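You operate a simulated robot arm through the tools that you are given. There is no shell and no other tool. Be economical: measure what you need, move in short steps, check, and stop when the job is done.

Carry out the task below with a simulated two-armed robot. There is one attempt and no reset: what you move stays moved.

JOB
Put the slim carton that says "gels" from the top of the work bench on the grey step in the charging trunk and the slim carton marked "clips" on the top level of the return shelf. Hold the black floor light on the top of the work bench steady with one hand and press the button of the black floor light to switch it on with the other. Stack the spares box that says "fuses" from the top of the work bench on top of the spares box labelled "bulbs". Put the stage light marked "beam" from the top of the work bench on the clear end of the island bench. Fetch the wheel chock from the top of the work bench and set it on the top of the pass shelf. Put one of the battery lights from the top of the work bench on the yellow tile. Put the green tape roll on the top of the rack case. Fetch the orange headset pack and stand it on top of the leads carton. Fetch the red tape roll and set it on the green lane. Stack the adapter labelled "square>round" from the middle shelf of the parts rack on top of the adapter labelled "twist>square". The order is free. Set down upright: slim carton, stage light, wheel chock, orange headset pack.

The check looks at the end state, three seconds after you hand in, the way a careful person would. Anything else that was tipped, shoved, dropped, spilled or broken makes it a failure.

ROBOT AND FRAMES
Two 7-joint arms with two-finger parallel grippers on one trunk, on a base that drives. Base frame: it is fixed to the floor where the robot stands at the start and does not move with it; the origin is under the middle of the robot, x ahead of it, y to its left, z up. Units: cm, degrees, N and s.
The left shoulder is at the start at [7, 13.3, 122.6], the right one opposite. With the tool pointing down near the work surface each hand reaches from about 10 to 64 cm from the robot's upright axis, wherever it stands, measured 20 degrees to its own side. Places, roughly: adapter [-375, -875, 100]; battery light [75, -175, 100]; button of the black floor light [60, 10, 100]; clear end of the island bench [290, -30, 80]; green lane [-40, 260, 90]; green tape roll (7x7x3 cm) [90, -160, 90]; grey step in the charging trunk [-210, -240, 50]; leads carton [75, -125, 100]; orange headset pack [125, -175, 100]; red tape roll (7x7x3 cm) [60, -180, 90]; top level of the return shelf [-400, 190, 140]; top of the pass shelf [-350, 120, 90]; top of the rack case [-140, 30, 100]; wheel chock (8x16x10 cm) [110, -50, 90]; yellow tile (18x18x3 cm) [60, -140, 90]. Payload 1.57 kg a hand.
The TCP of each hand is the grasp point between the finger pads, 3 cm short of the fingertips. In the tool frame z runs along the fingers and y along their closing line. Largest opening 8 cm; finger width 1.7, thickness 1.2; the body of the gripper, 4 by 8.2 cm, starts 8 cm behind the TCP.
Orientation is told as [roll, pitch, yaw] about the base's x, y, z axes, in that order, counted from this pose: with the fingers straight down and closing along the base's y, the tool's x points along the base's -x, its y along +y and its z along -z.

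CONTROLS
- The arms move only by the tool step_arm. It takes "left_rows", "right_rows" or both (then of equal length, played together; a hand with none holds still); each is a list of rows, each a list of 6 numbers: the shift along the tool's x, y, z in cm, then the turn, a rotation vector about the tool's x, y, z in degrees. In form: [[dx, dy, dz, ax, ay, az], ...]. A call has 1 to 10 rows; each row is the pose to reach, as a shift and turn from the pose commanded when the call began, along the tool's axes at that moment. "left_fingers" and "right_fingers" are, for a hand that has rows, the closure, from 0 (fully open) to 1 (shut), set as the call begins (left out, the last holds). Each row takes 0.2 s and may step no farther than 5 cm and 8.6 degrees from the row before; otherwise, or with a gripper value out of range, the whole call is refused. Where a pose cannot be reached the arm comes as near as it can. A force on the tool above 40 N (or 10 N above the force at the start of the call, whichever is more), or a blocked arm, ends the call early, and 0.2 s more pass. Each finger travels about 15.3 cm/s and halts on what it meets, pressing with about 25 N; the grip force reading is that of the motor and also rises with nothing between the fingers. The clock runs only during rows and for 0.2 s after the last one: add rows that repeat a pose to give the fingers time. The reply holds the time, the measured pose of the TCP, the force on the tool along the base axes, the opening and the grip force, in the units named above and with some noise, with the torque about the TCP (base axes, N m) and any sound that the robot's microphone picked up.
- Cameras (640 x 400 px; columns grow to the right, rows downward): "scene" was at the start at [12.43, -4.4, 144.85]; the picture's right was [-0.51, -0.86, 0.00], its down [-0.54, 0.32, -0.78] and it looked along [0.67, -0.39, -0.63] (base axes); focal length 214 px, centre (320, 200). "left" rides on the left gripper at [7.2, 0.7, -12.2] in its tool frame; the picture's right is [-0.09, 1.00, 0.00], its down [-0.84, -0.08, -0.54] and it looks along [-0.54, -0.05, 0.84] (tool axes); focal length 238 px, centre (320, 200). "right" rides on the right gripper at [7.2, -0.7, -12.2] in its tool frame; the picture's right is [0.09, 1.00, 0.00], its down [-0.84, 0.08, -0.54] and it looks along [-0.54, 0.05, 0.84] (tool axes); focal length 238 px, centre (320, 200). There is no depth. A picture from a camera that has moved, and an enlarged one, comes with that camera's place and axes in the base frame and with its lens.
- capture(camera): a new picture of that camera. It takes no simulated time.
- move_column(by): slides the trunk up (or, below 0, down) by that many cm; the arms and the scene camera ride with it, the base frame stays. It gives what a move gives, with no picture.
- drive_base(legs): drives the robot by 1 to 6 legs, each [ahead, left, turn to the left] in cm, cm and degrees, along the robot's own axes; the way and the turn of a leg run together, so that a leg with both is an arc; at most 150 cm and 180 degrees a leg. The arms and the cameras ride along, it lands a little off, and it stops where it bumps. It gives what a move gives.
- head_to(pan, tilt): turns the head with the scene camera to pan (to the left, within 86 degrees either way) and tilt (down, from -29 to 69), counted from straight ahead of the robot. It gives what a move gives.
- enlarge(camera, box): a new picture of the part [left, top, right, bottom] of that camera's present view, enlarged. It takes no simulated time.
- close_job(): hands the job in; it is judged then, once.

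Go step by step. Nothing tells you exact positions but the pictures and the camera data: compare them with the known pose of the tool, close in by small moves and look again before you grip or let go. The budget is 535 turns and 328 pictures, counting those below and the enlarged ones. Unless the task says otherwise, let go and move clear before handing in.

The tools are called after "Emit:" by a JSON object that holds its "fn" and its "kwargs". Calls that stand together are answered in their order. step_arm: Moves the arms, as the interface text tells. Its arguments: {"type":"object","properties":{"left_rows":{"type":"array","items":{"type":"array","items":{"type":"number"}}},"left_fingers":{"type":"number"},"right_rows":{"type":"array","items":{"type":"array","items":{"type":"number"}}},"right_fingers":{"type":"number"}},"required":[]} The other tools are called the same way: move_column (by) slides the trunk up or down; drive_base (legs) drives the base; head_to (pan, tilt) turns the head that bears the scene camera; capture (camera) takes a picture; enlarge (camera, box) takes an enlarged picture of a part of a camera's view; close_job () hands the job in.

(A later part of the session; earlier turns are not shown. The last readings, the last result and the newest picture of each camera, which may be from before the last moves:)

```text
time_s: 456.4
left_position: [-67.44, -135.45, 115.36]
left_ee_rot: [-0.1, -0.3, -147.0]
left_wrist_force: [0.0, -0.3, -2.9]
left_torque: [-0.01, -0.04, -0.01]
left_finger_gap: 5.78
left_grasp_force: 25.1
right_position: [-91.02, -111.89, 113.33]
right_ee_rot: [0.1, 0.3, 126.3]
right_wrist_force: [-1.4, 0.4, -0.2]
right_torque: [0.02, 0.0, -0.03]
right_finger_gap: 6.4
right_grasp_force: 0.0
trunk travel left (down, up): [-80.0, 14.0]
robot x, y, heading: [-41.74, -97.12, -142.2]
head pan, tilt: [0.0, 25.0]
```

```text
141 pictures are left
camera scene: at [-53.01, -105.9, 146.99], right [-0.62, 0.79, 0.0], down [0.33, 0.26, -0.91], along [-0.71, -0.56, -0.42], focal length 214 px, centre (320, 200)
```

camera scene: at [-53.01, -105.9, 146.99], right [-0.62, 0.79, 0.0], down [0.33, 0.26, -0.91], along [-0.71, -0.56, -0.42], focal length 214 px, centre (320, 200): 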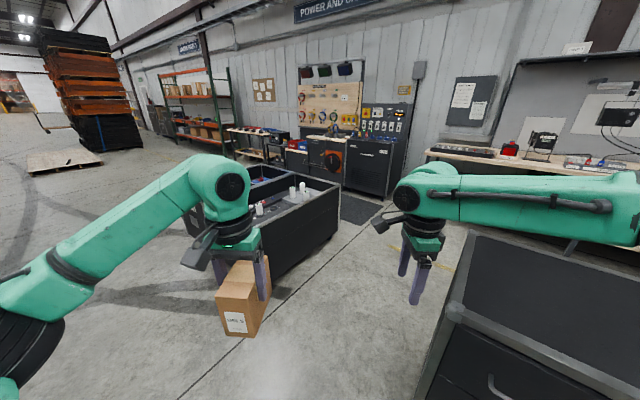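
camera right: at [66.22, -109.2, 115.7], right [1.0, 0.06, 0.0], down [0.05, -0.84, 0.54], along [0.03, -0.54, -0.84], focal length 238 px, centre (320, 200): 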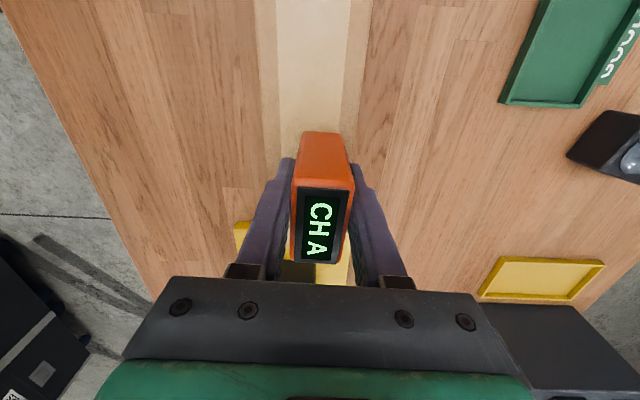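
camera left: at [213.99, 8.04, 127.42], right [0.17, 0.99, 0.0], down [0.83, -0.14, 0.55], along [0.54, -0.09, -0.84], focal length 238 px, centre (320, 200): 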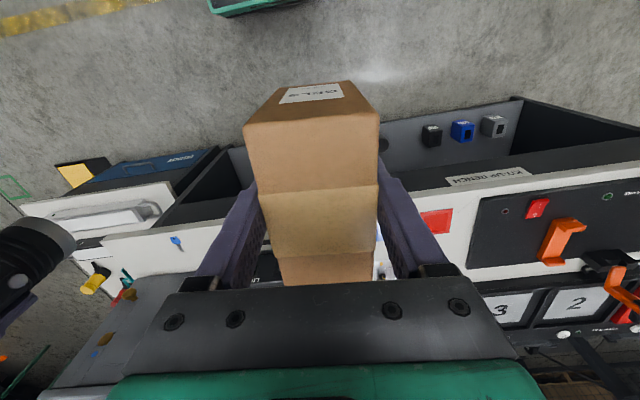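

Emit:
{"fn": "drive_base", "kwargs": {"legs": [[95, 15, 0]]}}

Emit:
{"fn": "head_to", "kwargs": {"pan": -5, "tilt": 35}}

Emit:
{"fn": "capture", "kwargs": {"camera": "scene"}}

```text
time_s: 461.4
left_position: [-133.58, -205.36, 115.33]
left_ee_rot: [-0.1, -0.4, -147.4]
left_wrist_force: [-1.0, 0.4, -2.8]
left_torque: [0.02, 0.0, -0.01]
left_finger_gap: 5.79
left_grasp_force: 25.1
right_position: [-157.07, -181.75, 113.28]
right_ee_rot: [0.0, 0.3, 125.7]
right_wrist_force: [-0.3, 0.3, 0.7]
right_torque: [-0.01, -0.01, 0.01]
right_finger_gap: 6.41
right_grasp_force: 0.0
trunk travel left (down, up): [-80.0, 14.0]
robot x, y, heading: [-107.71, -167.18, -142.3]
head pan, tilt: [0.0, 25.0]
```

```text
time_s: 462.1
left_position: [-133.58, -205.19, 115.39]
left_ee_rot: [-0.1, -0.3, -147.4]
left_wrist_force: [-0.4, -0.2, -3.3]
left_torque: [0.01, -0.02, 0.0]
left_finger_gap: 5.79
left_grasp_force: 25.4
right_position: [-157.06, -181.76, 113.25]
right_ee_rot: [0.1, 0.3, 125.8]
right_wrist_force: [0.2, -1.0, 0.2]
right_torque: [0.0, 0.0, 0.0]
right_finger_gap: 6.38
right_grasp_force: 0.0
trunk travel left (down, up): [-80.0, 14.0]
robot x, y, heading: [-107.31, -167.45, -142.1]
head pan, tilt: [-5.0, 35.0]
```

```text
140 pictures are left
camera scene: at [-119.08, -175.1, 145.42], right [-0.54, 0.84, 0.0], down [0.48, 0.31, -0.82], along [-0.69, -0.44, -0.57], focal length 214 px, centre (320, 200)
```

scene: 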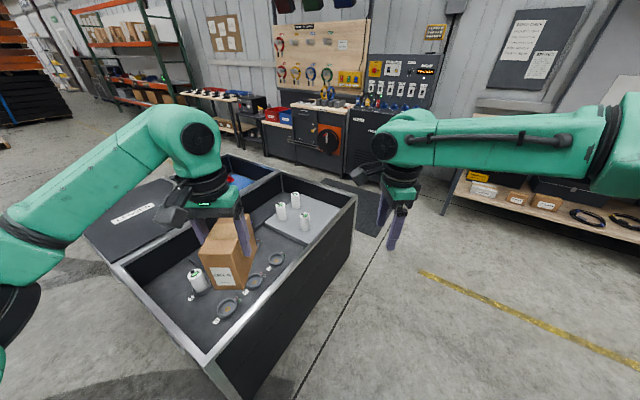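

Emit:
{"fn": "enlarge", "kwargs": {"camera": "scene", "box": [80, 140, 380, 380]}}

Emit:
{"fn": "capture", "kwargs": {"camera": "left"}}

```text
1.67 times, centred on (230, 260) of scene
camera zoom: at [-119.08, -175.1, 145.42], right [-0.54, 0.84, 0.0], down [0.48, 0.31, -0.82], along [-0.69, -0.44, -0.57], focal length 358 px, centre (470, 100)
```

zoom: 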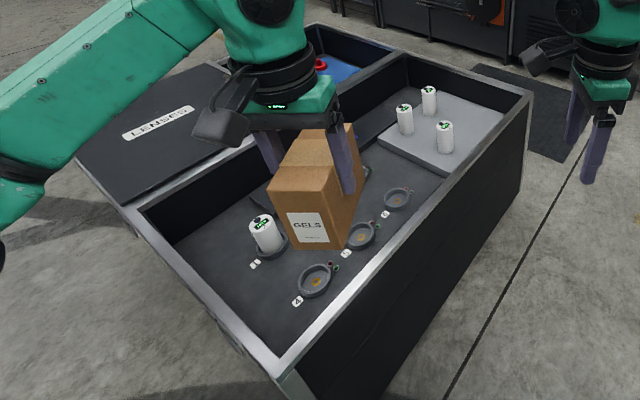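

```text
138 pictures are left
camera left: at [-127.0, -202.07, 127.42], right [0.46, -0.89, 0.0], down [-0.74, -0.39, 0.55], along [-0.49, -0.25, -0.84], focal length 238 px, centre (320, 200)
```

left: 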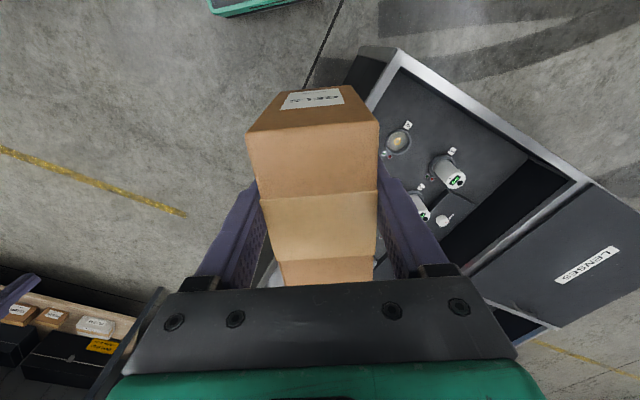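

Trunk rim ~z70: x -123..-224, y -217..-281; grey step at the far end with three bottles at about (-199,-257), (-199,-238), (-215,-257). The free spot is around (-211,-234). I'll approach from the side facing -y.

Emit:
{"fn": "drive_base", "kwargs": {"legs": [[0, 0, 52], [5, -117, 0]]}}

Emit:
{"fn": "head_to", "kwargs": {"pan": 10, "tilt": 50}}

Emit:
{"fn": "capture", "kwargs": {"camera": "scene"}}

Emit:
{"fn": "capture", "kwargs": {"camera": "left"}}

```text
time_s: 470.3
left_position: [-210.19, -213.35, 115.3]
left_ee_rot: [-0.1, -0.3, -96.9]
left_wrist_force: [0.6, 0.2, -3.0]
left_torque: [0.05, 0.0, 0.02]
left_finger_gap: 5.78
left_grasp_force: 25.3
right_position: [-243.34, -216.48, 113.35]
right_ee_rot: [0.0, 0.4, 176.3]
right_wrist_force: [0.0, -0.2, -0.1]
right_torque: [-0.01, 0.0, 0.01]
right_finger_gap: 6.4
right_grasp_force: 0.0
trunk travel left (down, up): [-80.0, 14.0]
robot x, y, heading: [-223.44, -168.76, -92.3]
head pan, tilt: [-5.0, 35.0]
```

```text
time_s: 471.0
left_position: [-210.24, -213.37, 115.28]
left_ee_rot: [-0.1, -0.3, -97.0]
left_wrist_force: [-0.7, 0.4, -3.5]
left_torque: [0.0, -0.03, -0.03]
left_finger_gap: 5.79
left_grasp_force: 25.2
right_position: [-243.44, -216.38, 113.22]
right_ee_rot: [0.1, 0.4, 176.3]
right_wrist_force: [-0.2, 1.0, -0.8]
right_torque: [-0.04, -0.03, -0.03]
right_finger_gap: 6.41
right_grasp_force: 0.1
trunk travel left (down, up): [-80.0, 14.0]
robot x, y, heading: [-223.03, -169.27, -91.8]
head pan, tilt: [10.0, 50.0]
```

```text
137 pictures are left
camera scene: at [-222.21, -181.77, 143.25], right [-0.99, -0.14, 0.0], down [-0.11, 0.76, -0.64], along [0.09, -0.64, -0.77], focal length 214 px, centre (320, 200)
```

scene: 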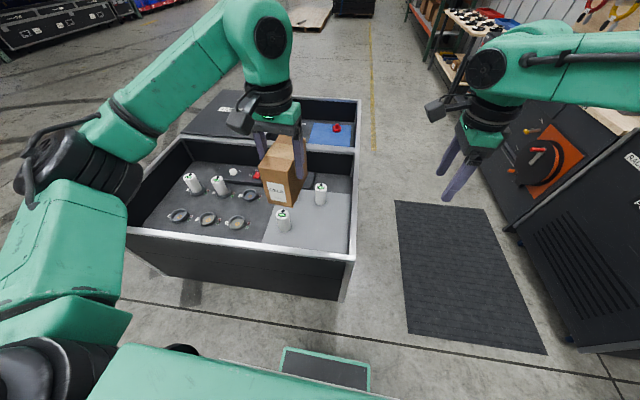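

```text
136 pictures are left
camera left: at [-208.63, -206.28, 127.42], right [0.98, -0.21, 0.0], down [-0.18, -0.82, 0.55], along [-0.12, -0.53, -0.84], focal length 238 px, centre (320, 200)
```

left: 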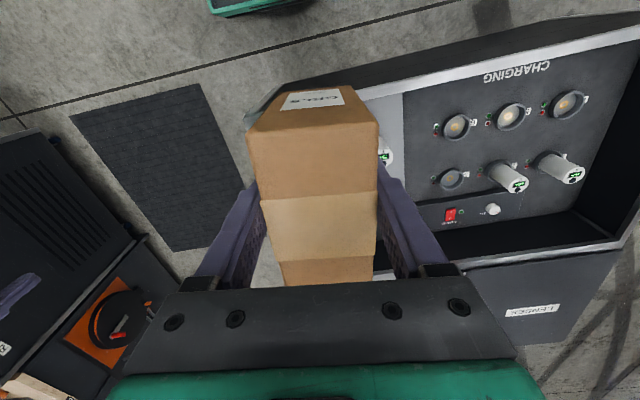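

The label "CHARGING" confirms it. Free quadrant of the step centred at ~(-212,-236). Drive ahead 17 cm, align and extend the arm.

Emit:
{"fn": "drive_base", "kwargs": {"legs": [[17, -1, 1.5]]}}

Emit:
{"fn": "step_arm", "kwargs": {"left_rows": [[-1.5, 0, 0, 0, 0, -1.5], [-3, 0, 2, 0, 0, -3], [-4.5, 0, 4, 0, 0, -4.5], [-5.5, 0, 6, 0, 0, -6], [-5.5, 0, 6, 0, 0, -6]]}}

Emit:
{"fn": "capture", "kwargs": {"camera": "scene"}}

```text
time_s: 472.5
left_position: [-210.49, -229.61, 115.49]
left_ee_rot: [-0.1, -0.5, -95.5]
left_wrist_force: [0.2, -0.1, -2.9]
left_torque: [0.0, -0.02, -0.02]
left_finger_gap: 5.78
left_grasp_force: 24.8
right_position: [-243.46, -233.7, 113.45]
right_ee_rot: [0.2, 0.3, 177.8]
right_wrist_force: [0.7, 0.3, -0.3]
right_torque: [-0.01, 0.01, -0.01]
right_finger_gap: 6.4
right_grasp_force: 0.0
trunk travel left (down, up): [-80.0, 14.0]
robot x, y, heading: [-224.56, -186.25, -90.5]
head pan, tilt: [10.0, 50.0]
```

```text
time_s: 473.7
left_position: [-211.17, -235.47, 109.45]
left_ee_rot: [-0.2, -0.3, -89.4]
left_wrist_force: [-0.2, -0.3, -2.7]
left_torque: [0.04, 0.0, 0.03]
left_finger_gap: 5.78
left_grasp_force: 24.8
right_position: [-243.52, -233.77, 113.31]
right_ee_rot: [0.1, 0.3, 177.7]
right_wrist_force: [-0.1, 0.4, -0.5]
right_torque: [-0.04, -0.01, 0.01]
right_finger_gap: 6.42
right_grasp_force: 0.1
trunk travel left (down, up): [-80.0, 14.0]
robot x, y, heading: [-224.55, -185.93, -90.7]
head pan, tilt: [10.0, 50.0]
```

```text
135 pictures are left
camera scene: at [-223.21, -198.67, 143.26], right [-0.99, -0.17, 0.0], down [-0.13, 0.76, -0.64], along [0.11, -0.63, -0.77], focal length 214 px, centre (320, 200)
```

scene: 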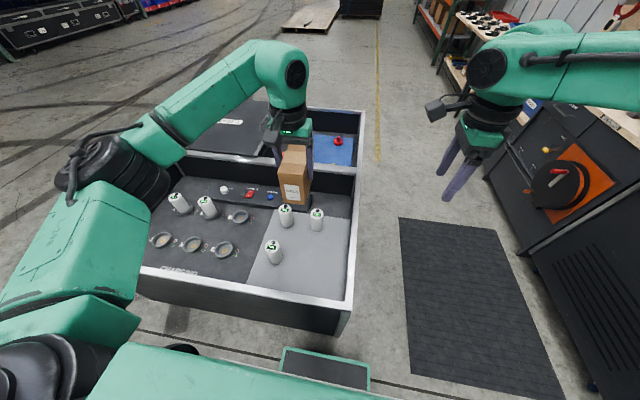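

Bottles at (-196,-254), (-211,-255), (-196,-235): the spot at (-211,-235) is free. Lower with the trunk, then the arm.

Emit:
{"fn": "move_column", "kwargs": {"by": -34}}

Emit:
{"fn": "capture", "kwargs": {"camera": "scene"}}

Emit:
{"fn": "capture", "kwargs": {"camera": "left"}}

```text
time_s: 477.0
left_position: [-211.12, -235.35, 75.45]
left_ee_rot: [-0.3, -0.2, -89.6]
left_wrist_force: [-0.1, 0.7, -2.7]
left_torque: [0.03, 0.01, -0.04]
left_finger_gap: 5.78
left_grasp_force: 25.0
right_position: [-243.47, -233.91, 79.36]
right_ee_rot: [0.1, 0.3, 177.6]
right_wrist_force: [-0.2, -0.8, 0.3]
right_torque: [0.03, 0.03, 0.01]
right_finger_gap: 6.39
right_grasp_force: 0.1
trunk travel left (down, up): [-46.0, 48.0]
robot x, y, heading: [-224.48, -186.18, -90.4]
head pan, tilt: [10.0, 50.0]
```

```text
134 pictures are left
camera scene: at [-223.22, -198.72, 109.25], right [-0.99, -0.17, 0.0], down [-0.13, 0.76, -0.64], along [0.11, -0.63, -0.77], focal length 214 px, centre (320, 200)
```

scene: 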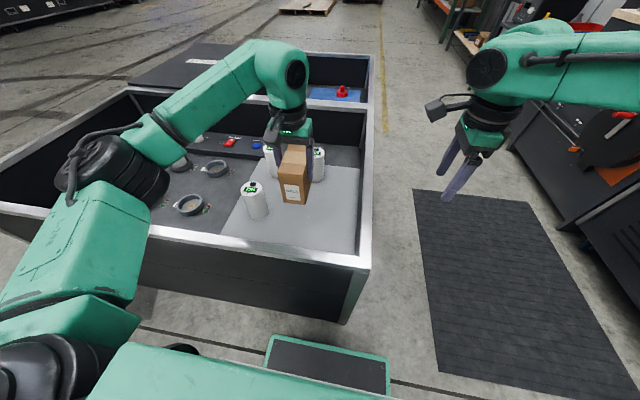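

```text
133 pictures are left
camera left: at [-210.46, -228.21, 87.55], right [1.0, -0.08, 0.0], down [-0.07, -0.83, 0.55], along [-0.05, -0.54, -0.84], focal length 238 px, centre (320, 200)
```

left: 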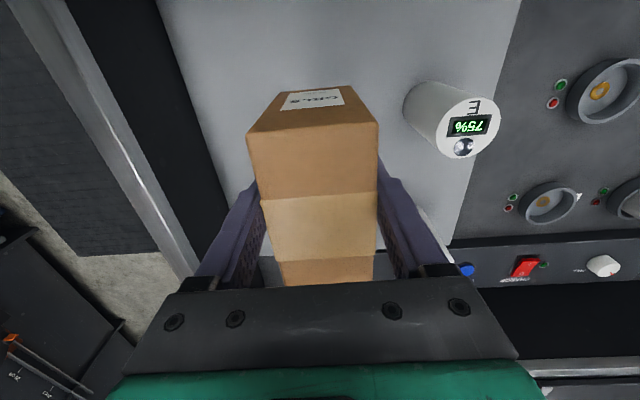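

Well placed above the free spot. Lower with the arm.

Emit:
{"fn": "step_arm", "kwargs": {"left_rows": [[0, 0, 3, 0, 0, 0], [0, 0, 6, 0, 0, 0], [0, 0, 9, 0, 0, 0], [0, 0, 12, 0, 0, 0], [0, 0, 14, 0, 0, 0]]}}

Emit:
{"fn": "capture", "kwargs": {"camera": "scene"}}

```text
time_s: 478.2
left_position: [-211.41, -235.42, 61.89]
left_ee_rot: [-0.2, -0.8, -89.3]
left_wrist_force: [5.0, -1.5, 24.6]
left_torque: [-0.22, -0.86, -0.1]
left_finger_gap: 5.76
left_grasp_force: 24.9
right_position: [-243.52, -233.68, 79.6]
right_ee_rot: [0.3, 0.5, 177.8]
right_wrist_force: [0.3, -0.2, -0.4]
right_torque: [0.01, 0.0, 0.01]
right_finger_gap: 6.4
right_grasp_force: 0.0
trunk travel left (down, up): [-46.0, 48.0]
robot x, y, heading: [-224.1, -185.7, -90.4]
head pan, tilt: [10.0, 50.0]
```

```text
132 pictures are left
camera scene: at [-223.29, -198.31, 109.37], right [-0.99, -0.17, 0.0], down [-0.13, 0.75, -0.65], along [0.11, -0.64, -0.76], focal length 214 px, centre (320, 200)
```

scene: 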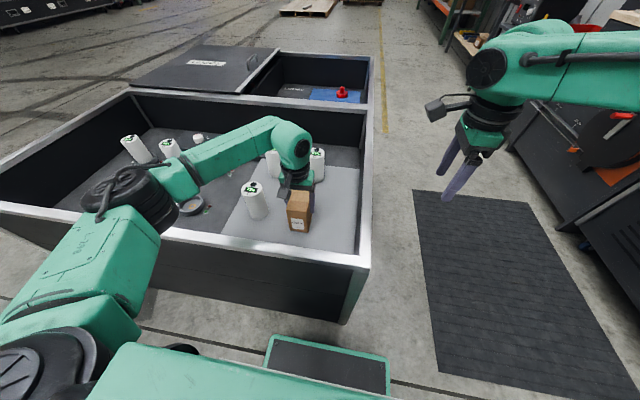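

Contact at the step. Ease, release, rise with arm.

Emit:
{"fn": "step_arm", "kwargs": {"left_rows": [[0, 0, -0.4, 0, 0, 0], [0, 0, -0.4, 0, 0, 0], [0, 0, -0.4, 0, 0, 0]], "left_fingers": 0}}

Emit:
{"fn": "step_arm", "kwargs": {"left_rows": [[0, 0, -1, 0, 0, 0], [0, 0, -4, 0, 0, 0], [0, 0, -8, 0, 0, 0], [0, 0, -12, 0, 0, 0], [0, 0, -15, 0, 0, 0]]}}

Emit:
{"fn": "capture", "kwargs": {"camera": "left"}}

Emit:
{"fn": "capture", "kwargs": {"camera": "scene"}}

```text
time_s: 479.0
left_position: [-211.39, -235.21, 61.87]
left_ee_rot: [-0.1, -0.3, -89.5]
left_wrist_force: [0.3, -1.1, -0.2]
left_torque: [0.0, 0.01, 0.01]
left_finger_gap: 8.01
left_grasp_force: 0.0
right_position: [-243.49, -233.77, 79.29]
right_ee_rot: [0.1, 0.5, 177.7]
right_wrist_force: [-0.1, 0.0, -0.3]
right_torque: [0.0, 0.01, 0.01]
right_finger_gap: 6.37
right_grasp_force: 0.0
trunk travel left (down, up): [-46.0, 48.0]
robot x, y, heading: [-224.63, -186.13, -90.7]
head pan, tilt: [10.0, 50.0]
```

```text
time_s: 480.2
left_position: [-211.11, -235.24, 76.75]
left_ee_rot: [-0.1, -0.3, -89.5]
left_wrist_force: [-0.3, -0.3, 0.4]
left_torque: [0.04, 0.0, 0.03]
left_finger_gap: 8.0
left_grasp_force: 0.0
right_position: [-243.53, -233.78, 79.34]
right_ee_rot: [0.1, 0.4, 177.7]
right_wrist_force: [0.9, 0.5, -0.1]
right_torque: [-0.01, 0.01, 0.0]
right_finger_gap: 6.41
right_grasp_force: 0.1
trunk travel left (down, up): [-46.0, 48.0]
robot x, y, heading: [-224.8, -186.46, -90.5]
head pan, tilt: [10.0, 50.0]
```

```text
131 pictures are left
camera left: at [-210.49, -228.06, 88.86], right [1.0, -0.08, 0.0], down [-0.07, -0.83, 0.55], along [-0.05, -0.54, -0.84], focal length 238 px, centre (320, 200)
```

left: 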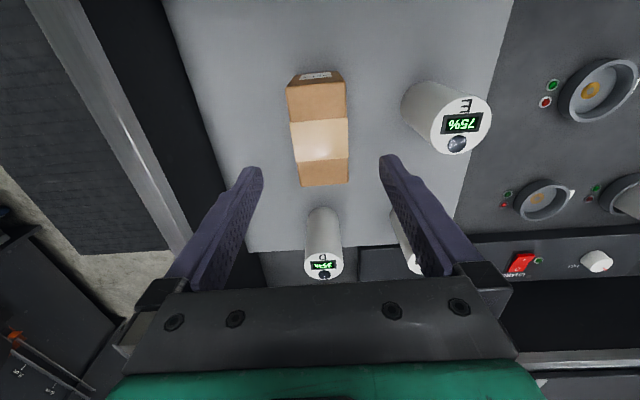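

```text
130 pictures are left
camera scene: at [-223.25, -198.66, 109.25], right [-0.99, -0.17, 0.0], down [-0.13, 0.76, -0.64], along [0.11, -0.63, -0.77], focal length 214 px, centre (320, 200)
```

scene: 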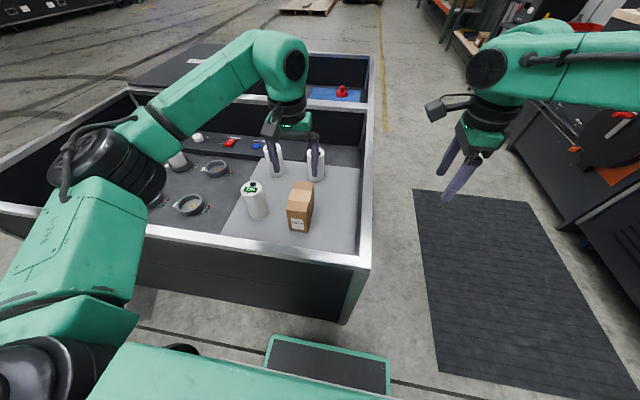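

Gels stands upright on the grey step. Raise and back off; then look toward the far parts rack for the adapters.

Emit:
{"fn": "move_column", "kwargs": {"by": 34}}

Emit:
{"fn": "drive_base", "kwargs": {"legs": [[-40, 0, 0], [0, 130, 0]]}}

Emit:
{"fn": "head_to", "kwargs": {"pan": -15, "tilt": 8}}

Emit:
{"fn": "capture", "kwargs": {"camera": "scene"}}

```text
time_s: 483.6
left_position: [-211.19, -235.17, 110.73]
left_ee_rot: [0.0, -0.3, -89.5]
left_wrist_force: [-1.0, 0.7, -0.5]
left_torque: [0.0, 0.01, 0.0]
left_finger_gap: 8.0
left_grasp_force: 0.0
right_position: [-243.47, -233.83, 113.37]
right_ee_rot: [0.0, 0.4, 177.7]
right_wrist_force: [0.2, -0.2, 0.2]
right_torque: [0.02, 0.02, 0.01]
right_finger_gap: 6.39
right_grasp_force: 0.1
trunk travel left (down, up): [-80.0, 14.0]
robot x, y, heading: [-224.5, -185.7, -90.4]
head pan, tilt: [10.0, 50.0]
```

```text
time_s: 492.2
left_position: [-82.08, -196.69, 110.78]
left_ee_rot: [0.0, -0.4, -89.9]
left_wrist_force: [-0.4, 0.2, -0.4]
left_torque: [0.02, 0.01, 0.02]
left_finger_gap: 8.02
left_grasp_force: 0.1
right_position: [-114.34, -194.99, 113.29]
right_ee_rot: [0.2, 0.4, 177.3]
right_wrist_force: [0.0, -0.3, 0.0]
right_torque: [0.0, -0.01, -0.01]
right_finger_gap: 6.37
right_grasp_force: 0.0
trunk travel left (down, up): [-80.0, 14.0]
robot x, y, heading: [-94.94, -147.23, -90.8]
head pan, tilt: [10.0, 50.0]
```

```text
time_s: 493.3
left_position: [-82.05, -196.63, 110.72]
left_ee_rot: [-0.1, -0.3, -90.0]
left_wrist_force: [0.0, 0.0, 0.2]
left_torque: [-0.02, -0.05, 0.01]
left_finger_gap: 8.0
left_grasp_force: 0.1
right_position: [-114.31, -195.1, 113.28]
right_ee_rot: [0.0, 0.3, 177.3]
right_wrist_force: [-0.1, 0.1, 0.4]
right_torque: [0.01, -0.04, 0.02]
right_finger_gap: 6.42
right_grasp_force: 0.1
trunk travel left (down, up): [-80.0, 14.0]
robot x, y, heading: [-95.05, -147.32, -91.0]
head pan, tilt: [-15.0, 8.0]
```

```text
129 pictures are left
camera scene: at [-97.51, -161.28, 149.76], right [-0.96, 0.27, 0.0], down [0.04, 0.13, -0.99], along [-0.27, -0.95, -0.14], focal length 214 px, centre (320, 200)
```

scene: 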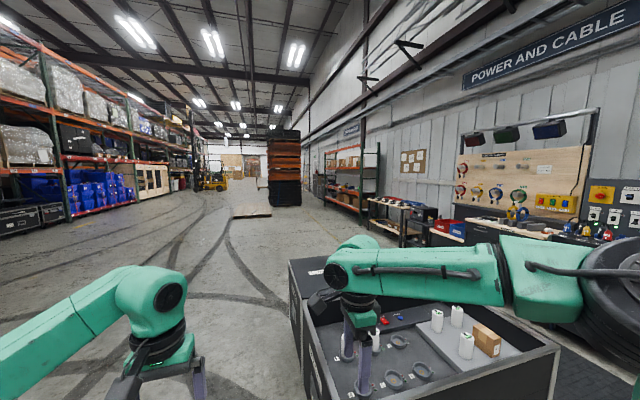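

The orange parts rack is on the right wall further down. Drive along the open aisle.

Emit:
{"fn": "drive_base", "kwargs": {"legs": [[0, 35, 1], [150, 0, 0], [150, 0, 0], [140, -50, 0], [120, -60, 0]]}}

Emit:
{"fn": "head_to", "kwargs": {"pan": -45, "tilt": 12}}

Emit:
{"fn": "capture", "kwargs": {"camera": "scene"}}

```text
time_s: 522.8
left_position: [-137.62, -759.15, 110.78]
left_ee_rot: [-0.2, -0.3, -85.8]
left_wrist_force: [-0.2, 2.0, 1.0]
left_torque: [0.0, -0.03, -0.04]
left_finger_gap: 8.0
left_grasp_force: 0.1
right_position: [-170.02, -759.9, 113.39]
right_ee_rot: [0.1, 0.3, -178.7]
right_wrist_force: [-0.5, -0.1, 0.8]
right_torque: [-0.01, 0.01, -0.01]
right_finger_gap: 6.4
right_grasp_force: 0.1
trunk travel left (down, up): [-80.0, 14.0]
robot x, y, heading: [-154.04, -711.01, -86.8]
head pan, tilt: [-15.0, 8.0]
```

```text
time_s: 523.8
left_position: [-137.56, -759.17, 110.67]
left_ee_rot: [-0.2, -0.4, -85.8]
left_wrist_force: [0.8, 0.5, 0.5]
left_torque: [0.0, 0.03, 0.0]
left_finger_gap: 7.99
left_grasp_force: 0.0
right_position: [-169.9, -759.92, 113.17]
right_ee_rot: [0.1, 0.5, -178.6]
right_wrist_force: [0.3, 0.0, 0.1]
right_torque: [0.01, 0.03, -0.02]
right_finger_gap: 6.38
right_grasp_force: 0.0
trunk travel left (down, up): [-80.0, 14.0]
robot x, y, heading: [-154.13, -710.82, -86.5]
head pan, tilt: [-45.0, 12.0]
```

```text
128 pictures are left
camera scene: at [-159.98, -722.9, 149.12], right [-0.75, 0.67, 0.0], down [0.14, 0.16, -0.98], along [-0.65, -0.73, -0.21], focal length 214 px, centre (320, 200)
```

scene: 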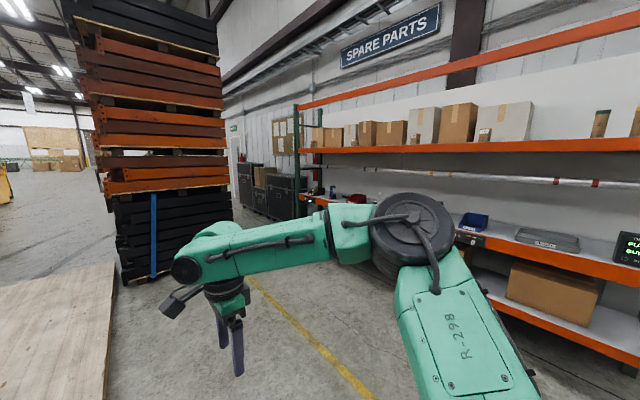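

Emit:
{"fn": "drive_base", "kwargs": {"legs": [[0, 0, -93]]}}

Emit:
{"fn": "head_to", "kwargs": {"pan": 25, "tilt": 12}}

Emit:
{"fn": "capture", "kwargs": {"camera": "scene"}}

```text
time_s: 528.2
left_position: [-203.39, -724.11, 110.7]
left_ee_rot: [-0.4, -0.3, -179.6]
left_wrist_force: [-0.5, 0.3, -0.2]
left_torque: [-0.03, -0.03, 0.01]
left_finger_gap: 8.04
left_grasp_force: 0.1
right_position: [-201.97, -691.78, 113.35]
right_ee_rot: [0.1, 0.3, 87.7]
right_wrist_force: [0.8, -1.0, -0.1]
right_torque: [-0.01, 0.01, 0.02]
right_finger_gap: 6.4
right_grasp_force: 0.0
trunk travel left (down, up): [-80.0, 14.0]
robot x, y, heading: [-154.29, -710.97, 179.7]
head pan, tilt: [-45.0, 12.0]
```

```text
time_s: 529.6
left_position: [-203.35, -724.04, 110.71]
left_ee_rot: [-0.1, -0.3, -179.6]
left_wrist_force: [0.5, -0.2, -0.4]
left_torque: [0.02, 0.01, 0.0]
left_finger_gap: 8.01
left_grasp_force: 0.1
right_position: [-201.95, -691.67, 113.19]
right_ee_rot: [0.2, 0.5, 87.6]
right_wrist_force: [-1.2, 0.3, 0.3]
right_torque: [0.02, -0.01, 0.01]
right_finger_gap: 6.4
right_grasp_force: 0.0
trunk travel left (down, up): [-80.0, 14.0]
robot x, y, heading: [-154.28, -710.62, 179.7]
head pan, tilt: [25.0, 12.0]
```

```text
127 pictures are left
camera scene: at [-167.59, -714.72, 149.12], right [-0.41, 0.91, 0.0], down [0.19, 0.09, -0.98], along [-0.89, -0.4, -0.21], focal length 214 px, centre (320, 200)
```

scene: 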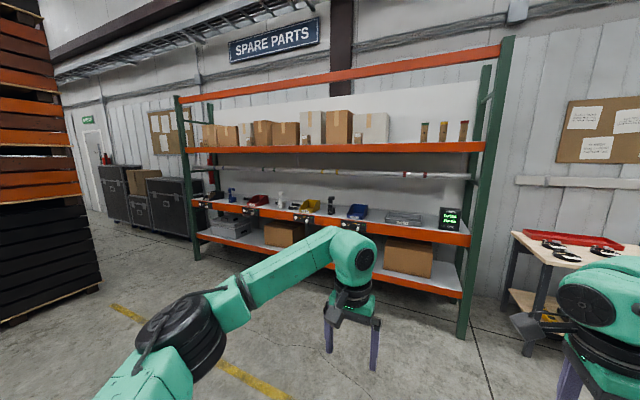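

Emit:
{"fn": "drive_base", "kwargs": {"legs": [[100, 130, 0]]}}

Emit:
{"fn": "head_to", "kwargs": {"pan": 10, "tilt": 20}}

Emit:
{"fn": "capture", "kwargs": {"camera": "scene"}}

```text
refused: leg 1 is longer than a leg can be; nothing moved
```

```text
time_s: 530.3
left_position: [-203.37, -724.08, 110.69]
left_ee_rot: [-0.2, -0.3, -179.6]
left_wrist_force: [-0.6, -1.0, -0.1]
left_torque: [-0.01, 0.01, 0.02]
left_finger_gap: 8.0
left_grasp_force: 0.1
right_position: [-201.88, -691.77, 113.35]
right_ee_rot: [0.1, 0.4, 87.6]
right_wrist_force: [0.0, 0.9, -0.4]
right_torque: [-0.02, 0.0, 0.0]
right_finger_gap: 6.41
right_grasp_force: 0.0
trunk travel left (down, up): [-80.0, 14.0]
robot x, y, heading: [-154.15, -711.19, 179.6]
head pan, tilt: [10.0, 20.0]
```

```text
126 pictures are left
camera scene: at [-168.28, -712.4, 147.82], right [-0.17, 0.99, 0.0], down [0.34, 0.06, -0.94], along [-0.93, -0.16, -0.34], focal length 214 px, centre (320, 200)
```

scene: 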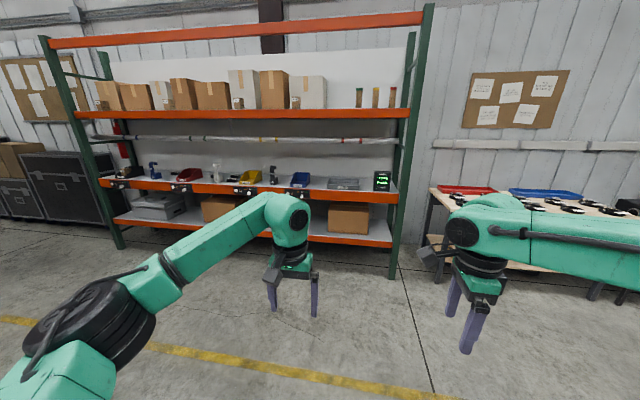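

Emit:
{"fn": "drive_base", "kwargs": {"legs": [[95, 60, 0], [15, 85, 0]]}}

Emit:
{"fn": "capture", "kwargs": {"camera": "scene"}}

Emit:
{"fn": "enlarge", "kwargs": {"camera": "scene", "box": [160, 90, 480, 250]}}

```text
time_s: 540.3
left_position: [-314.41, -868.78, 110.65]
left_ee_rot: [-0.2, -0.4, -179.5]
left_wrist_force: [0.5, 0.1, -0.1]
left_torque: [-0.03, -0.01, -0.01]
left_finger_gap: 8.02
left_grasp_force: 0.1
right_position: [-313.12, -836.32, 113.18]
right_ee_rot: [0.1, 0.4, 87.8]
right_wrist_force: [0.7, 0.1, -0.1]
right_torque: [0.0, 0.0, -0.01]
right_finger_gap: 6.4
right_grasp_force: 0.1
trunk travel left (down, up): [-80.0, 14.0]
robot x, y, heading: [-265.14, -855.34, 179.5]
head pan, tilt: [10.0, 20.0]
```

```text
125 pictures are left
camera scene: at [-279.41, -856.81, 147.81], right [-0.17, 0.99, 0.0], down [0.34, 0.06, -0.94], along [-0.93, -0.16, -0.34], focal length 214 px, centre (320, 200)
```

scene: 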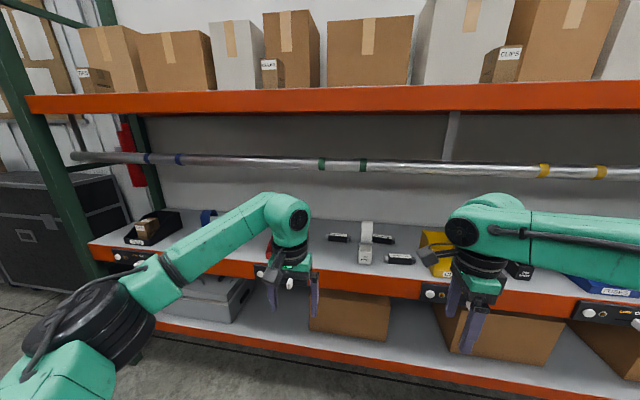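

```text
2.00 times, centred on (320, 170) of scene
camera zoom: at [-279.41, -856.81, 147.81], right [-0.17, 0.99, 0.0], down [0.34, 0.06, -0.94], along [-0.93, -0.16, -0.34], focal length 429 px, centre (320, 260)
```

zoom: 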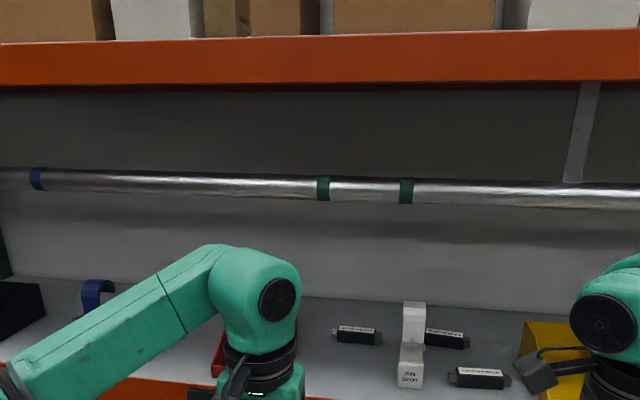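

Emit:
{"fn": "enlarge", "kwargs": {"camera": "scene", "box": [310, 210, 440, 280]}}

Emit:
{"fn": "capture", "kwargs": {"camera": "left"}}

Emit:
{"fn": "capture", "kwargs": {"camera": "right"}}

```text
4.92 times, centred on (375, 245) of scene
camera zoom: at [-279.41, -856.81, 147.81], right [-0.17, 0.99, 0.0], down [0.34, 0.06, -0.94], along [-0.93, -0.16, -0.34], focal length 1056 px, centre (49, -22)
```

zoom: 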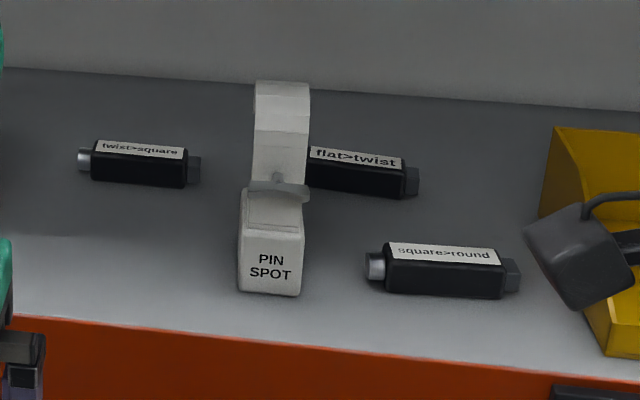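

```text
122 pictures are left
camera left: at [-307.09, -869.32, 122.83], right [-0.08, -1.0, 0.0], down [-0.83, 0.07, 0.55], along [-0.55, 0.05, -0.84], focal length 238 px, centre (320, 200)
```

left: 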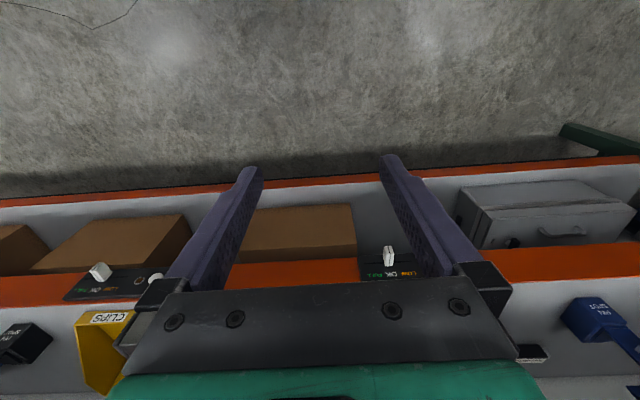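

```text
121 pictures are left
camera right: at [-312.75, -843.43, 125.49], right [-1.0, -0.05, 0.0], down [-0.04, 0.84, 0.54], along [-0.03, 0.54, -0.84], focal length 238 px, centre (320, 200)
```

right: 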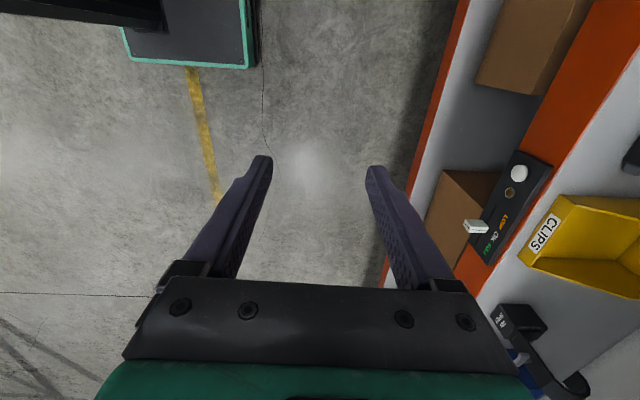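

I found the adapters: "square>round" at ~(-351,-838), "twist>square" at ~(-363,-863), with a tall pin spot between. I'll use the left hand (turned 90°) and tuck the right hand back.

Emit:
{"fn": "step_arm", "kwargs": {"left_rows": [[0, 0, 0, 0, 0, -8.6], [0, 0, 0, 0, 0, -17.2], [0, 0, 0, 0, 0, -25.8], [0, 0, 0, 0, 0, -34.4], [0, 0, 0, 0, 0, -43], [0, 0, 0, 0, 0, -51.6], [0, 0, 0, 0, 0, -60.2], [0, 0, 0, 0, 0, -68.8], [0, 0, 0, 0, 0, -77.4], [0, 0, 0, 0, 0, -86]], "right_rows": [[0, -2.5, -1, 0, 0, 0], [0, -5, -2, 0, 0, 0], [0, -7.5, -3, 0, 0, 0], [0, -10, -4, 0, 0, 0], [0, -12.5, -5, 0, 0, 0], [0, -15, -6, 0, 0, 0], [0, -17.5, -7, 0, 0, 0], [0, -20, -8, 0, 0, 0], [0, -20, -8, 0, 0, 0], [0, -20, -8, 0, 0, 0]]}}

Emit:
{"fn": "drive_base", "kwargs": {"legs": [[28, -14, 0.5]]}}

Emit:
{"fn": "capture", "kwargs": {"camera": "left"}}

Emit:
{"fn": "capture", "kwargs": {"camera": "scene"}}

```text
time_s: 542.5
left_position: [-314.47, -868.7, 110.69]
left_ee_rot: [-0.4, 0.1, -93.2]
left_wrist_force: [0.1, 0.2, 0.1]
left_torque: [0.0, 0.0, 0.01]
left_finger_gap: 8.02
left_grasp_force: 0.1
right_position: [-293.06, -836.97, 121.23]
right_ee_rot: [0.0, 0.3, 87.9]
right_wrist_force: [-0.1, 0.1, -0.9]
right_torque: [0.03, 0.0, 0.0]
right_finger_gap: 6.41
right_grasp_force: 0.1
trunk travel left (down, up): [-80.0, 14.0]
robot x, y, heading: [-265.37, -855.42, 179.5]
head pan, tilt: [10.0, 20.0]
```

```text
time_s: 544.5
left_position: [-341.49, -854.92, 110.7]
left_ee_rot: [-0.4, 0.2, -92.9]
left_wrist_force: [-0.4, -0.7, 0.9]
left_torque: [-0.02, -0.01, 0.0]
left_finger_gap: 8.0
left_grasp_force: 0.0
right_position: [-320.42, -823.3, 121.26]
right_ee_rot: [0.2, 0.3, 88.2]
right_wrist_force: [0.7, 0.1, 0.2]
right_torque: [0.01, -0.01, -0.01]
right_finger_gap: 6.42
right_grasp_force: 0.0
trunk travel left (down, up): [-80.0, 14.0]
robot x, y, heading: [-292.71, -840.97, -179.6]
head pan, tilt: [10.0, 20.0]
```

```text
120 pictures are left
camera left: at [-340.33, -847.98, 122.94], right [0.99, -0.14, -0.01], down [-0.12, -0.83, 0.54], along [-0.08, -0.53, -0.84], focal length 238 px, centre (320, 200)
```

left: 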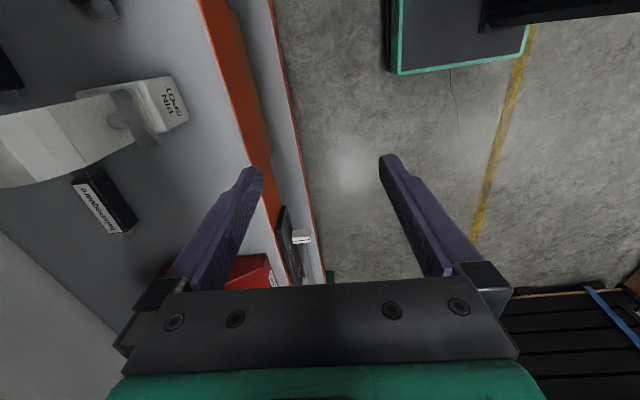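

```text
119 pictures are left
camera scene: at [-306.56, -842.95, 147.84], right [-0.18, 0.98, 0.0], down [0.34, 0.06, -0.94], along [-0.93, -0.17, -0.34], focal length 214 px, centre (320, 200)
```

scene: 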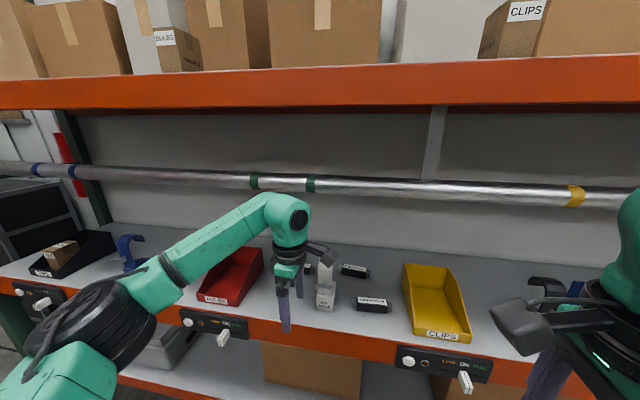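

Cross-checking puts the shelf surface at z≈90.5: square>round at about (-363,-836), twist>square at (-376,-863), shelf front edge x≈-354. Move sideways first, then in.

Emit:
{"fn": "drive_base", "kwargs": {"legs": [[-6, 0, 0], [0, -18.5, 0], [18, 0, 0]]}}

Emit:
{"fn": "capture", "kwargs": {"camera": "left"}}

Emit:
{"fn": "capture", "kwargs": {"camera": "scene"}}

```text
time_s: 547.7
left_position: [-350.77, -836.6, 110.59]
left_ee_rot: [-0.3, -0.2, -93.2]
left_wrist_force: [0.8, -0.3, -0.6]
left_torque: [-0.01, 0.02, 0.02]
left_finger_gap: 7.98
left_grasp_force: 0.1
right_position: [-330.2, -804.9, 121.41]
right_ee_rot: [0.4, 0.4, 88.9]
right_wrist_force: [0.2, -0.2, -0.5]
right_torque: [0.0, -0.02, 0.03]
right_finger_gap: 6.39
right_grasp_force: 0.0
trunk travel left (down, up): [-80.0, 14.0]
robot x, y, heading: [-302.83, -822.47, -179.3]
head pan, tilt: [10.0, 20.0]
stopped in leg 3: the robot was blocked; the commanded pose is now the measured one
```

```text
118 pictures are left
camera left: at [-349.59, -829.53, 122.73], right [0.99, -0.15, 0.0], down [-0.12, -0.83, 0.54], along [-0.08, -0.54, -0.84], focal length 238 px, centre (320, 200)
```

left: 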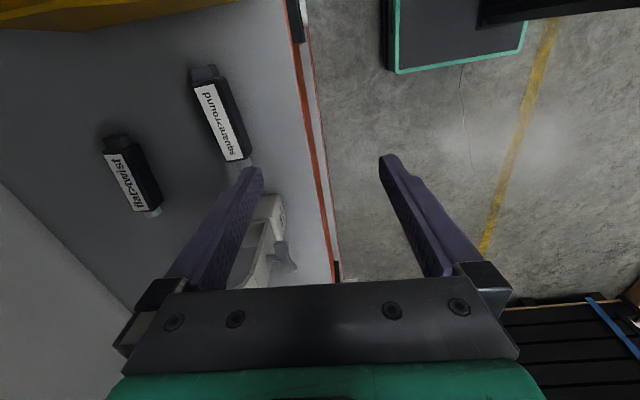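

```text
117 pictures are left
camera scene: at [-316.04, -824.54, 147.9], right [-0.18, 0.98, 0.0], down [0.33, 0.06, -0.94], along [-0.93, -0.17, -0.34], focal length 214 px, centre (320, 200)
```

scene: 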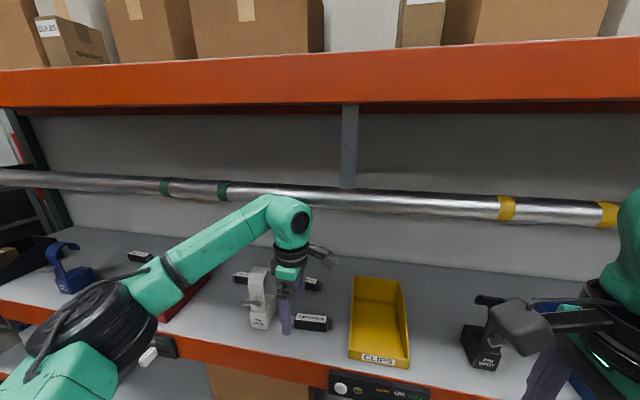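

The base was blocked. Look down to see what it met.

Emit:
{"fn": "head_to", "kwargs": {"pan": 0, "tilt": 69}}

Emit:
{"fn": "capture", "kwargs": {"camera": "scene"}}

Emit:
{"fn": "capture", "kwargs": {"camera": "right"}}

```text
time_s: 548.9
left_position: [-350.81, -836.53, 110.64]
left_ee_rot: [-0.3, -0.1, -93.2]
left_wrist_force: [0.3, 0.5, -0.9]
left_torque: [0.0, -0.02, -0.02]
left_finger_gap: 8.0
left_grasp_force: 0.1
right_position: [-330.19, -804.95, 121.48]
right_ee_rot: [0.4, 0.4, 88.7]
right_wrist_force: [0.0, -1.1, 0.1]
right_torque: [0.02, -0.02, 0.02]
right_finger_gap: 6.4
right_grasp_force: 0.1
trunk travel left (down, up): [-80.0, 14.0]
robot x, y, heading: [-302.84, -822.27, -179.2]
head pan, tilt: [0.0, 68.8]
```

```text
116 pictures are left
camera scene: at [-312.49, -822.89, 141.13], right [-0.01, 1.0, 0.0], down [0.93, 0.01, -0.37], along [-0.37, 0.0, -0.93], focal length 214 px, centre (320, 200)
```

scene: 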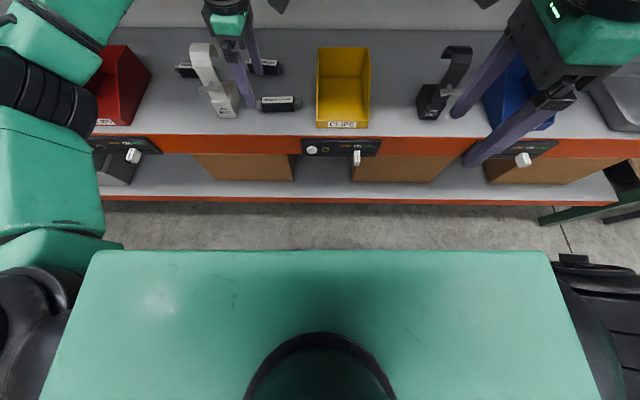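

```text
115 pictures are left
camera right: at [-329.61, -812.07, 133.58], right [-1.0, -0.07, 0.01], down [-0.06, 0.84, 0.54], along [-0.04, 0.54, -0.84], focal length 238 px, centre (320, 200)
```

right: 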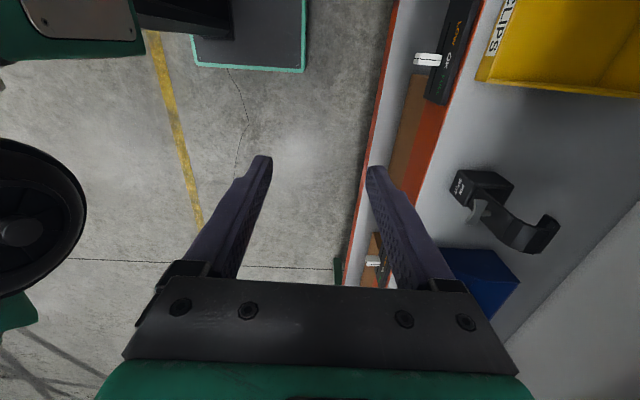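

Nothing obvious touches. Try a small forward step again.

Emit:
{"fn": "drive_base", "kwargs": {"legs": [[3, 0, 0]]}}

Emit:
{"fn": "capture", "kwargs": {"camera": "scene"}}

```text
time_s: 549.6
left_position: [-350.68, -836.77, 110.61]
left_ee_rot: [-0.2, -0.4, -93.2]
left_wrist_force: [0.9, -0.4, 0.4]
left_torque: [-0.04, -0.01, -0.02]
left_finger_gap: 8.01
left_grasp_force: 0.0
right_position: [-330.39, -805.04, 121.54]
right_ee_rot: [0.6, 0.4, 89.0]
right_wrist_force: [0.5, 0.3, 0.1]
right_torque: [-0.01, -0.01, -0.03]
right_finger_gap: 6.41
right_grasp_force: 0.1
trunk travel left (down, up): [-80.0, 14.0]
robot x, y, heading: [-303.12, -822.55, -179.0]
head pan, tilt: [0.0, 68.8]
stopped in leg 1: the robot was blocked; the commanded pose is now the measured one
```

```text
114 pictures are left
camera scene: at [-312.55, -822.93, 141.17], right [-0.01, 1.0, 0.0], down [0.93, 0.01, -0.37], along [-0.37, 0.0, -0.93], focal length 214 px, centre (320, 200)
```

scene: 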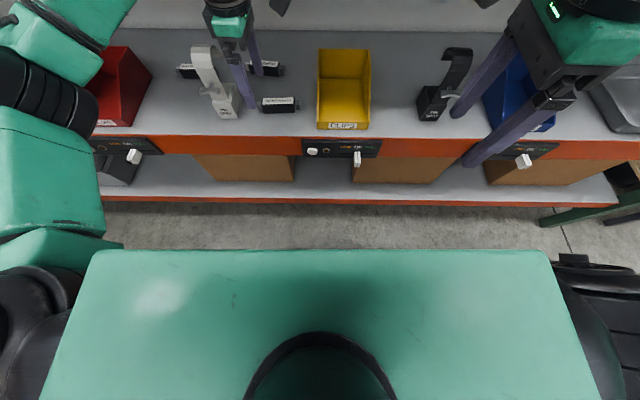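

Possibly the left elbow meets the red bin. Back off and inspect.

Emit:
{"fn": "drive_base", "kwargs": {"legs": [[-18, 0, 0]]}}

Emit:
{"fn": "head_to", "kwargs": {"pan": 35, "tilt": 35}}

Emit:
{"fn": "capture", "kwargs": {"camera": "scene"}}

```text
time_s: 551.2
left_position: [-333.96, -836.4, 109.91]
left_ee_rot: [0.6, -0.4, -93.0]
left_wrist_force: [0.1, -0.4, 0.2]
left_torque: [0.01, 0.0, 0.03]
left_finger_gap: 7.99
left_grasp_force: 0.1
right_position: [-313.72, -804.58, 120.99]
right_ee_rot: [-0.1, 0.4, 89.0]
right_wrist_force: [-1.3, 0.4, -0.1]
right_torque: [-0.01, -0.02, -0.02]
right_finger_gap: 6.41
right_grasp_force: 0.1
trunk travel left (down, up): [-80.0, 14.0]
robot x, y, heading: [-285.14, -822.45, -179.0]
head pan, tilt: [0.0, 68.8]
```

```text
time_s: 552.2
left_position: [-333.55, -836.39, 110.06]
left_ee_rot: [0.5, -0.6, -93.2]
left_wrist_force: [0.3, 0.5, 0.7]
left_torque: [0.0, 0.02, 0.05]
left_finger_gap: 8.01
left_grasp_force: 0.0
right_position: [-313.42, -804.72, 121.17]
right_ee_rot: [-0.1, 0.4, 89.0]
right_wrist_force: [0.0, 0.3, -0.2]
right_torque: [-0.01, -0.03, 0.0]
right_finger_gap: 6.42
right_grasp_force: 0.0
trunk travel left (down, up): [-80.0, 14.0]
robot x, y, heading: [-285.34, -822.2, -179.0]
head pan, tilt: [35.0, 35.0]
```

```text
113 pictures are left
camera scene: at [-297.25, -827.5, 145.42], right [-0.59, 0.81, 0.0], down [0.47, 0.34, -0.82], along [-0.66, -0.48, -0.57], focal length 214 px, centre (320, 200)
```

scene: 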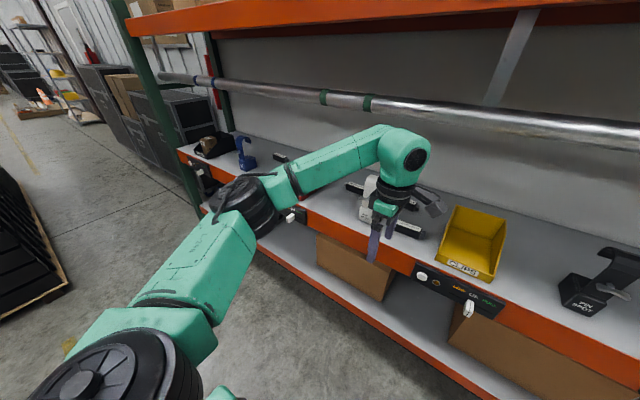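

The left elbow rides low near the shelf edge. I'll raise the trunk 14 cm and lower the hand correspondingly to lift the elbow, and check the bin.

Emit:
{"fn": "move_column", "kwargs": {"by": 14}}

Emit:
{"fn": "step_arm", "kwargs": {"left_rows": [[0, 0, 4, 0, 0, 0], [0, 0, 8, 0, 0, 0], [0, 0, 11, 0, 0, 0], [0, 0, 11, 0, 0, 0]]}}

Emit:
{"fn": "capture", "kwargs": {"camera": "scene"}}

```text
time_s: 553.9
left_position: [-333.57, -836.39, 124.03]
left_ee_rot: [0.6, -0.5, -93.1]
left_wrist_force: [0.8, -0.2, -0.7]
left_torque: [0.0, 0.03, 0.01]
left_finger_gap: 7.98
left_grasp_force: 0.2
right_position: [-313.34, -804.59, 135.24]
right_ee_rot: [-0.1, 0.4, 89.1]
right_wrist_force: [-0.6, 0.4, 0.3]
right_torque: [-0.01, 0.01, 0.0]
right_finger_gap: 6.39
right_grasp_force: 0.1
trunk travel left (down, up): [-94.0, 0.0]
robot x, y, heading: [-285.09, -822.35, -178.7]
head pan, tilt: [35.0, 35.0]
```

```text
time_s: 554.9
left_position: [-333.57, -836.52, 112.96]
left_ee_rot: [0.5, -0.4, -93.0]
left_wrist_force: [-0.4, -0.9, -0.4]
left_torque: [0.01, -0.01, 0.03]
left_finger_gap: 8.0
left_grasp_force: 0.2
right_position: [-313.35, -804.55, 135.3]
right_ee_rot: [0.0, 0.3, 89.0]
right_wrist_force: [-0.4, -0.3, 0.0]
right_torque: [0.03, -0.05, 0.02]
right_finger_gap: 6.39
right_grasp_force: 0.0
trunk travel left (down, up): [-94.0, 0.0]
robot x, y, heading: [-285.15, -822.16, -178.9]
head pan, tilt: [35.0, 35.0]
```

```text
112 pictures are left
camera scene: at [-297.22, -827.5, 159.43], right [-0.59, 0.81, 0.0], down [0.46, 0.34, -0.82], along [-0.66, -0.48, -0.57], focal length 214 px, centre (320, 200)
```

scene: 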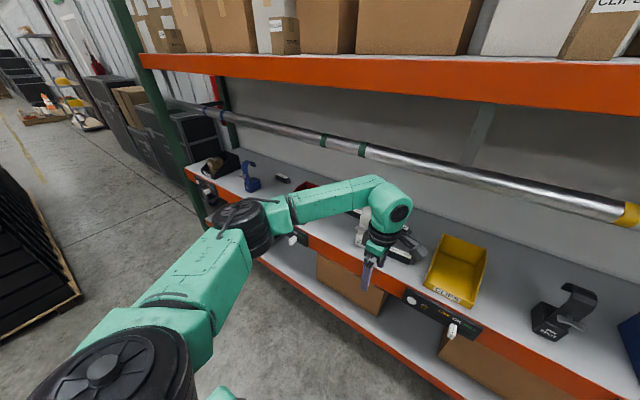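

The elbow now rides higher. Drive in again, watching for blocking.

Emit:
{"fn": "drive_base", "kwargs": {"legs": [[20, 0, -1]]}}

Emit:
{"fn": "capture", "kwargs": {"camera": "scene"}}

Emit:
{"fn": "capture", "kwargs": {"camera": "left"}}

```text
time_s: 556.5
left_position: [-350.78, -836.36, 113.8]
left_ee_rot: [-0.1, -0.5, -94.3]
left_wrist_force: [0.0, -0.4, -0.9]
left_torque: [0.01, 0.02, 0.02]
left_finger_gap: 8.02
left_grasp_force: 0.1
right_position: [-330.11, -804.72, 135.64]
right_ee_rot: [0.9, 0.4, 88.5]
right_wrist_force: [0.3, -0.1, -0.1]
right_torque: [0.0, 0.04, 0.01]
right_finger_gap: 6.4
right_grasp_force: 0.1
trunk travel left (down, up): [-94.0, 0.0]
robot x, y, heading: [-304.39, -822.32, -179.5]
head pan, tilt: [35.0, 35.0]
stopped in leg 1: the robot was blocked; the commanded pose is now the measured one
```

```text
111 pictures are left
camera scene: at [-313.91, -827.87, 159.61], right [-0.58, 0.82, 0.01], down [0.45, 0.33, -0.83], along [-0.68, -0.47, -0.56], focal length 214 px, centre (320, 200)
```

scene: 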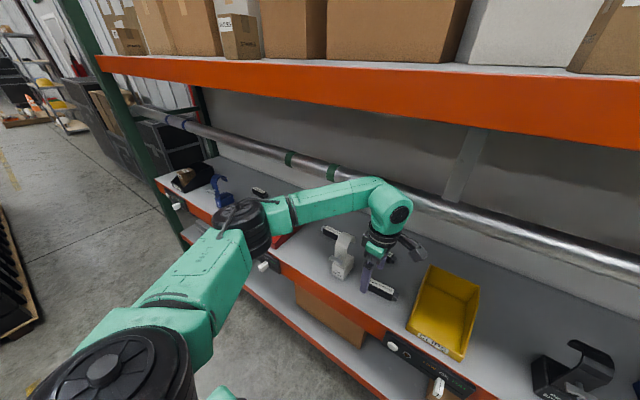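

```text
110 pictures are left
camera left: at [-349.46, -829.19, 125.74], right [0.99, -0.16, 0.0], down [-0.14, -0.82, 0.55], along [-0.09, -0.54, -0.84], focal length 238 px, centre (320, 200)
```

left: 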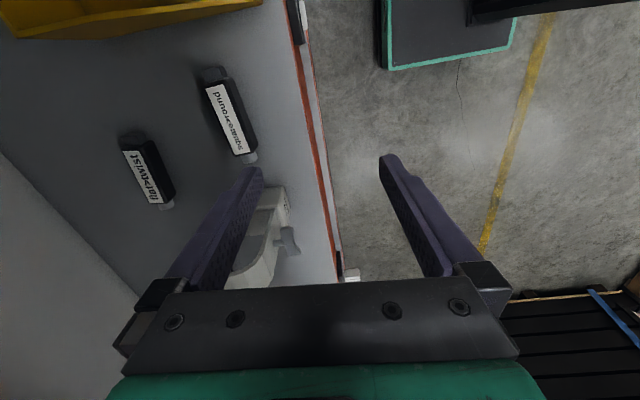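

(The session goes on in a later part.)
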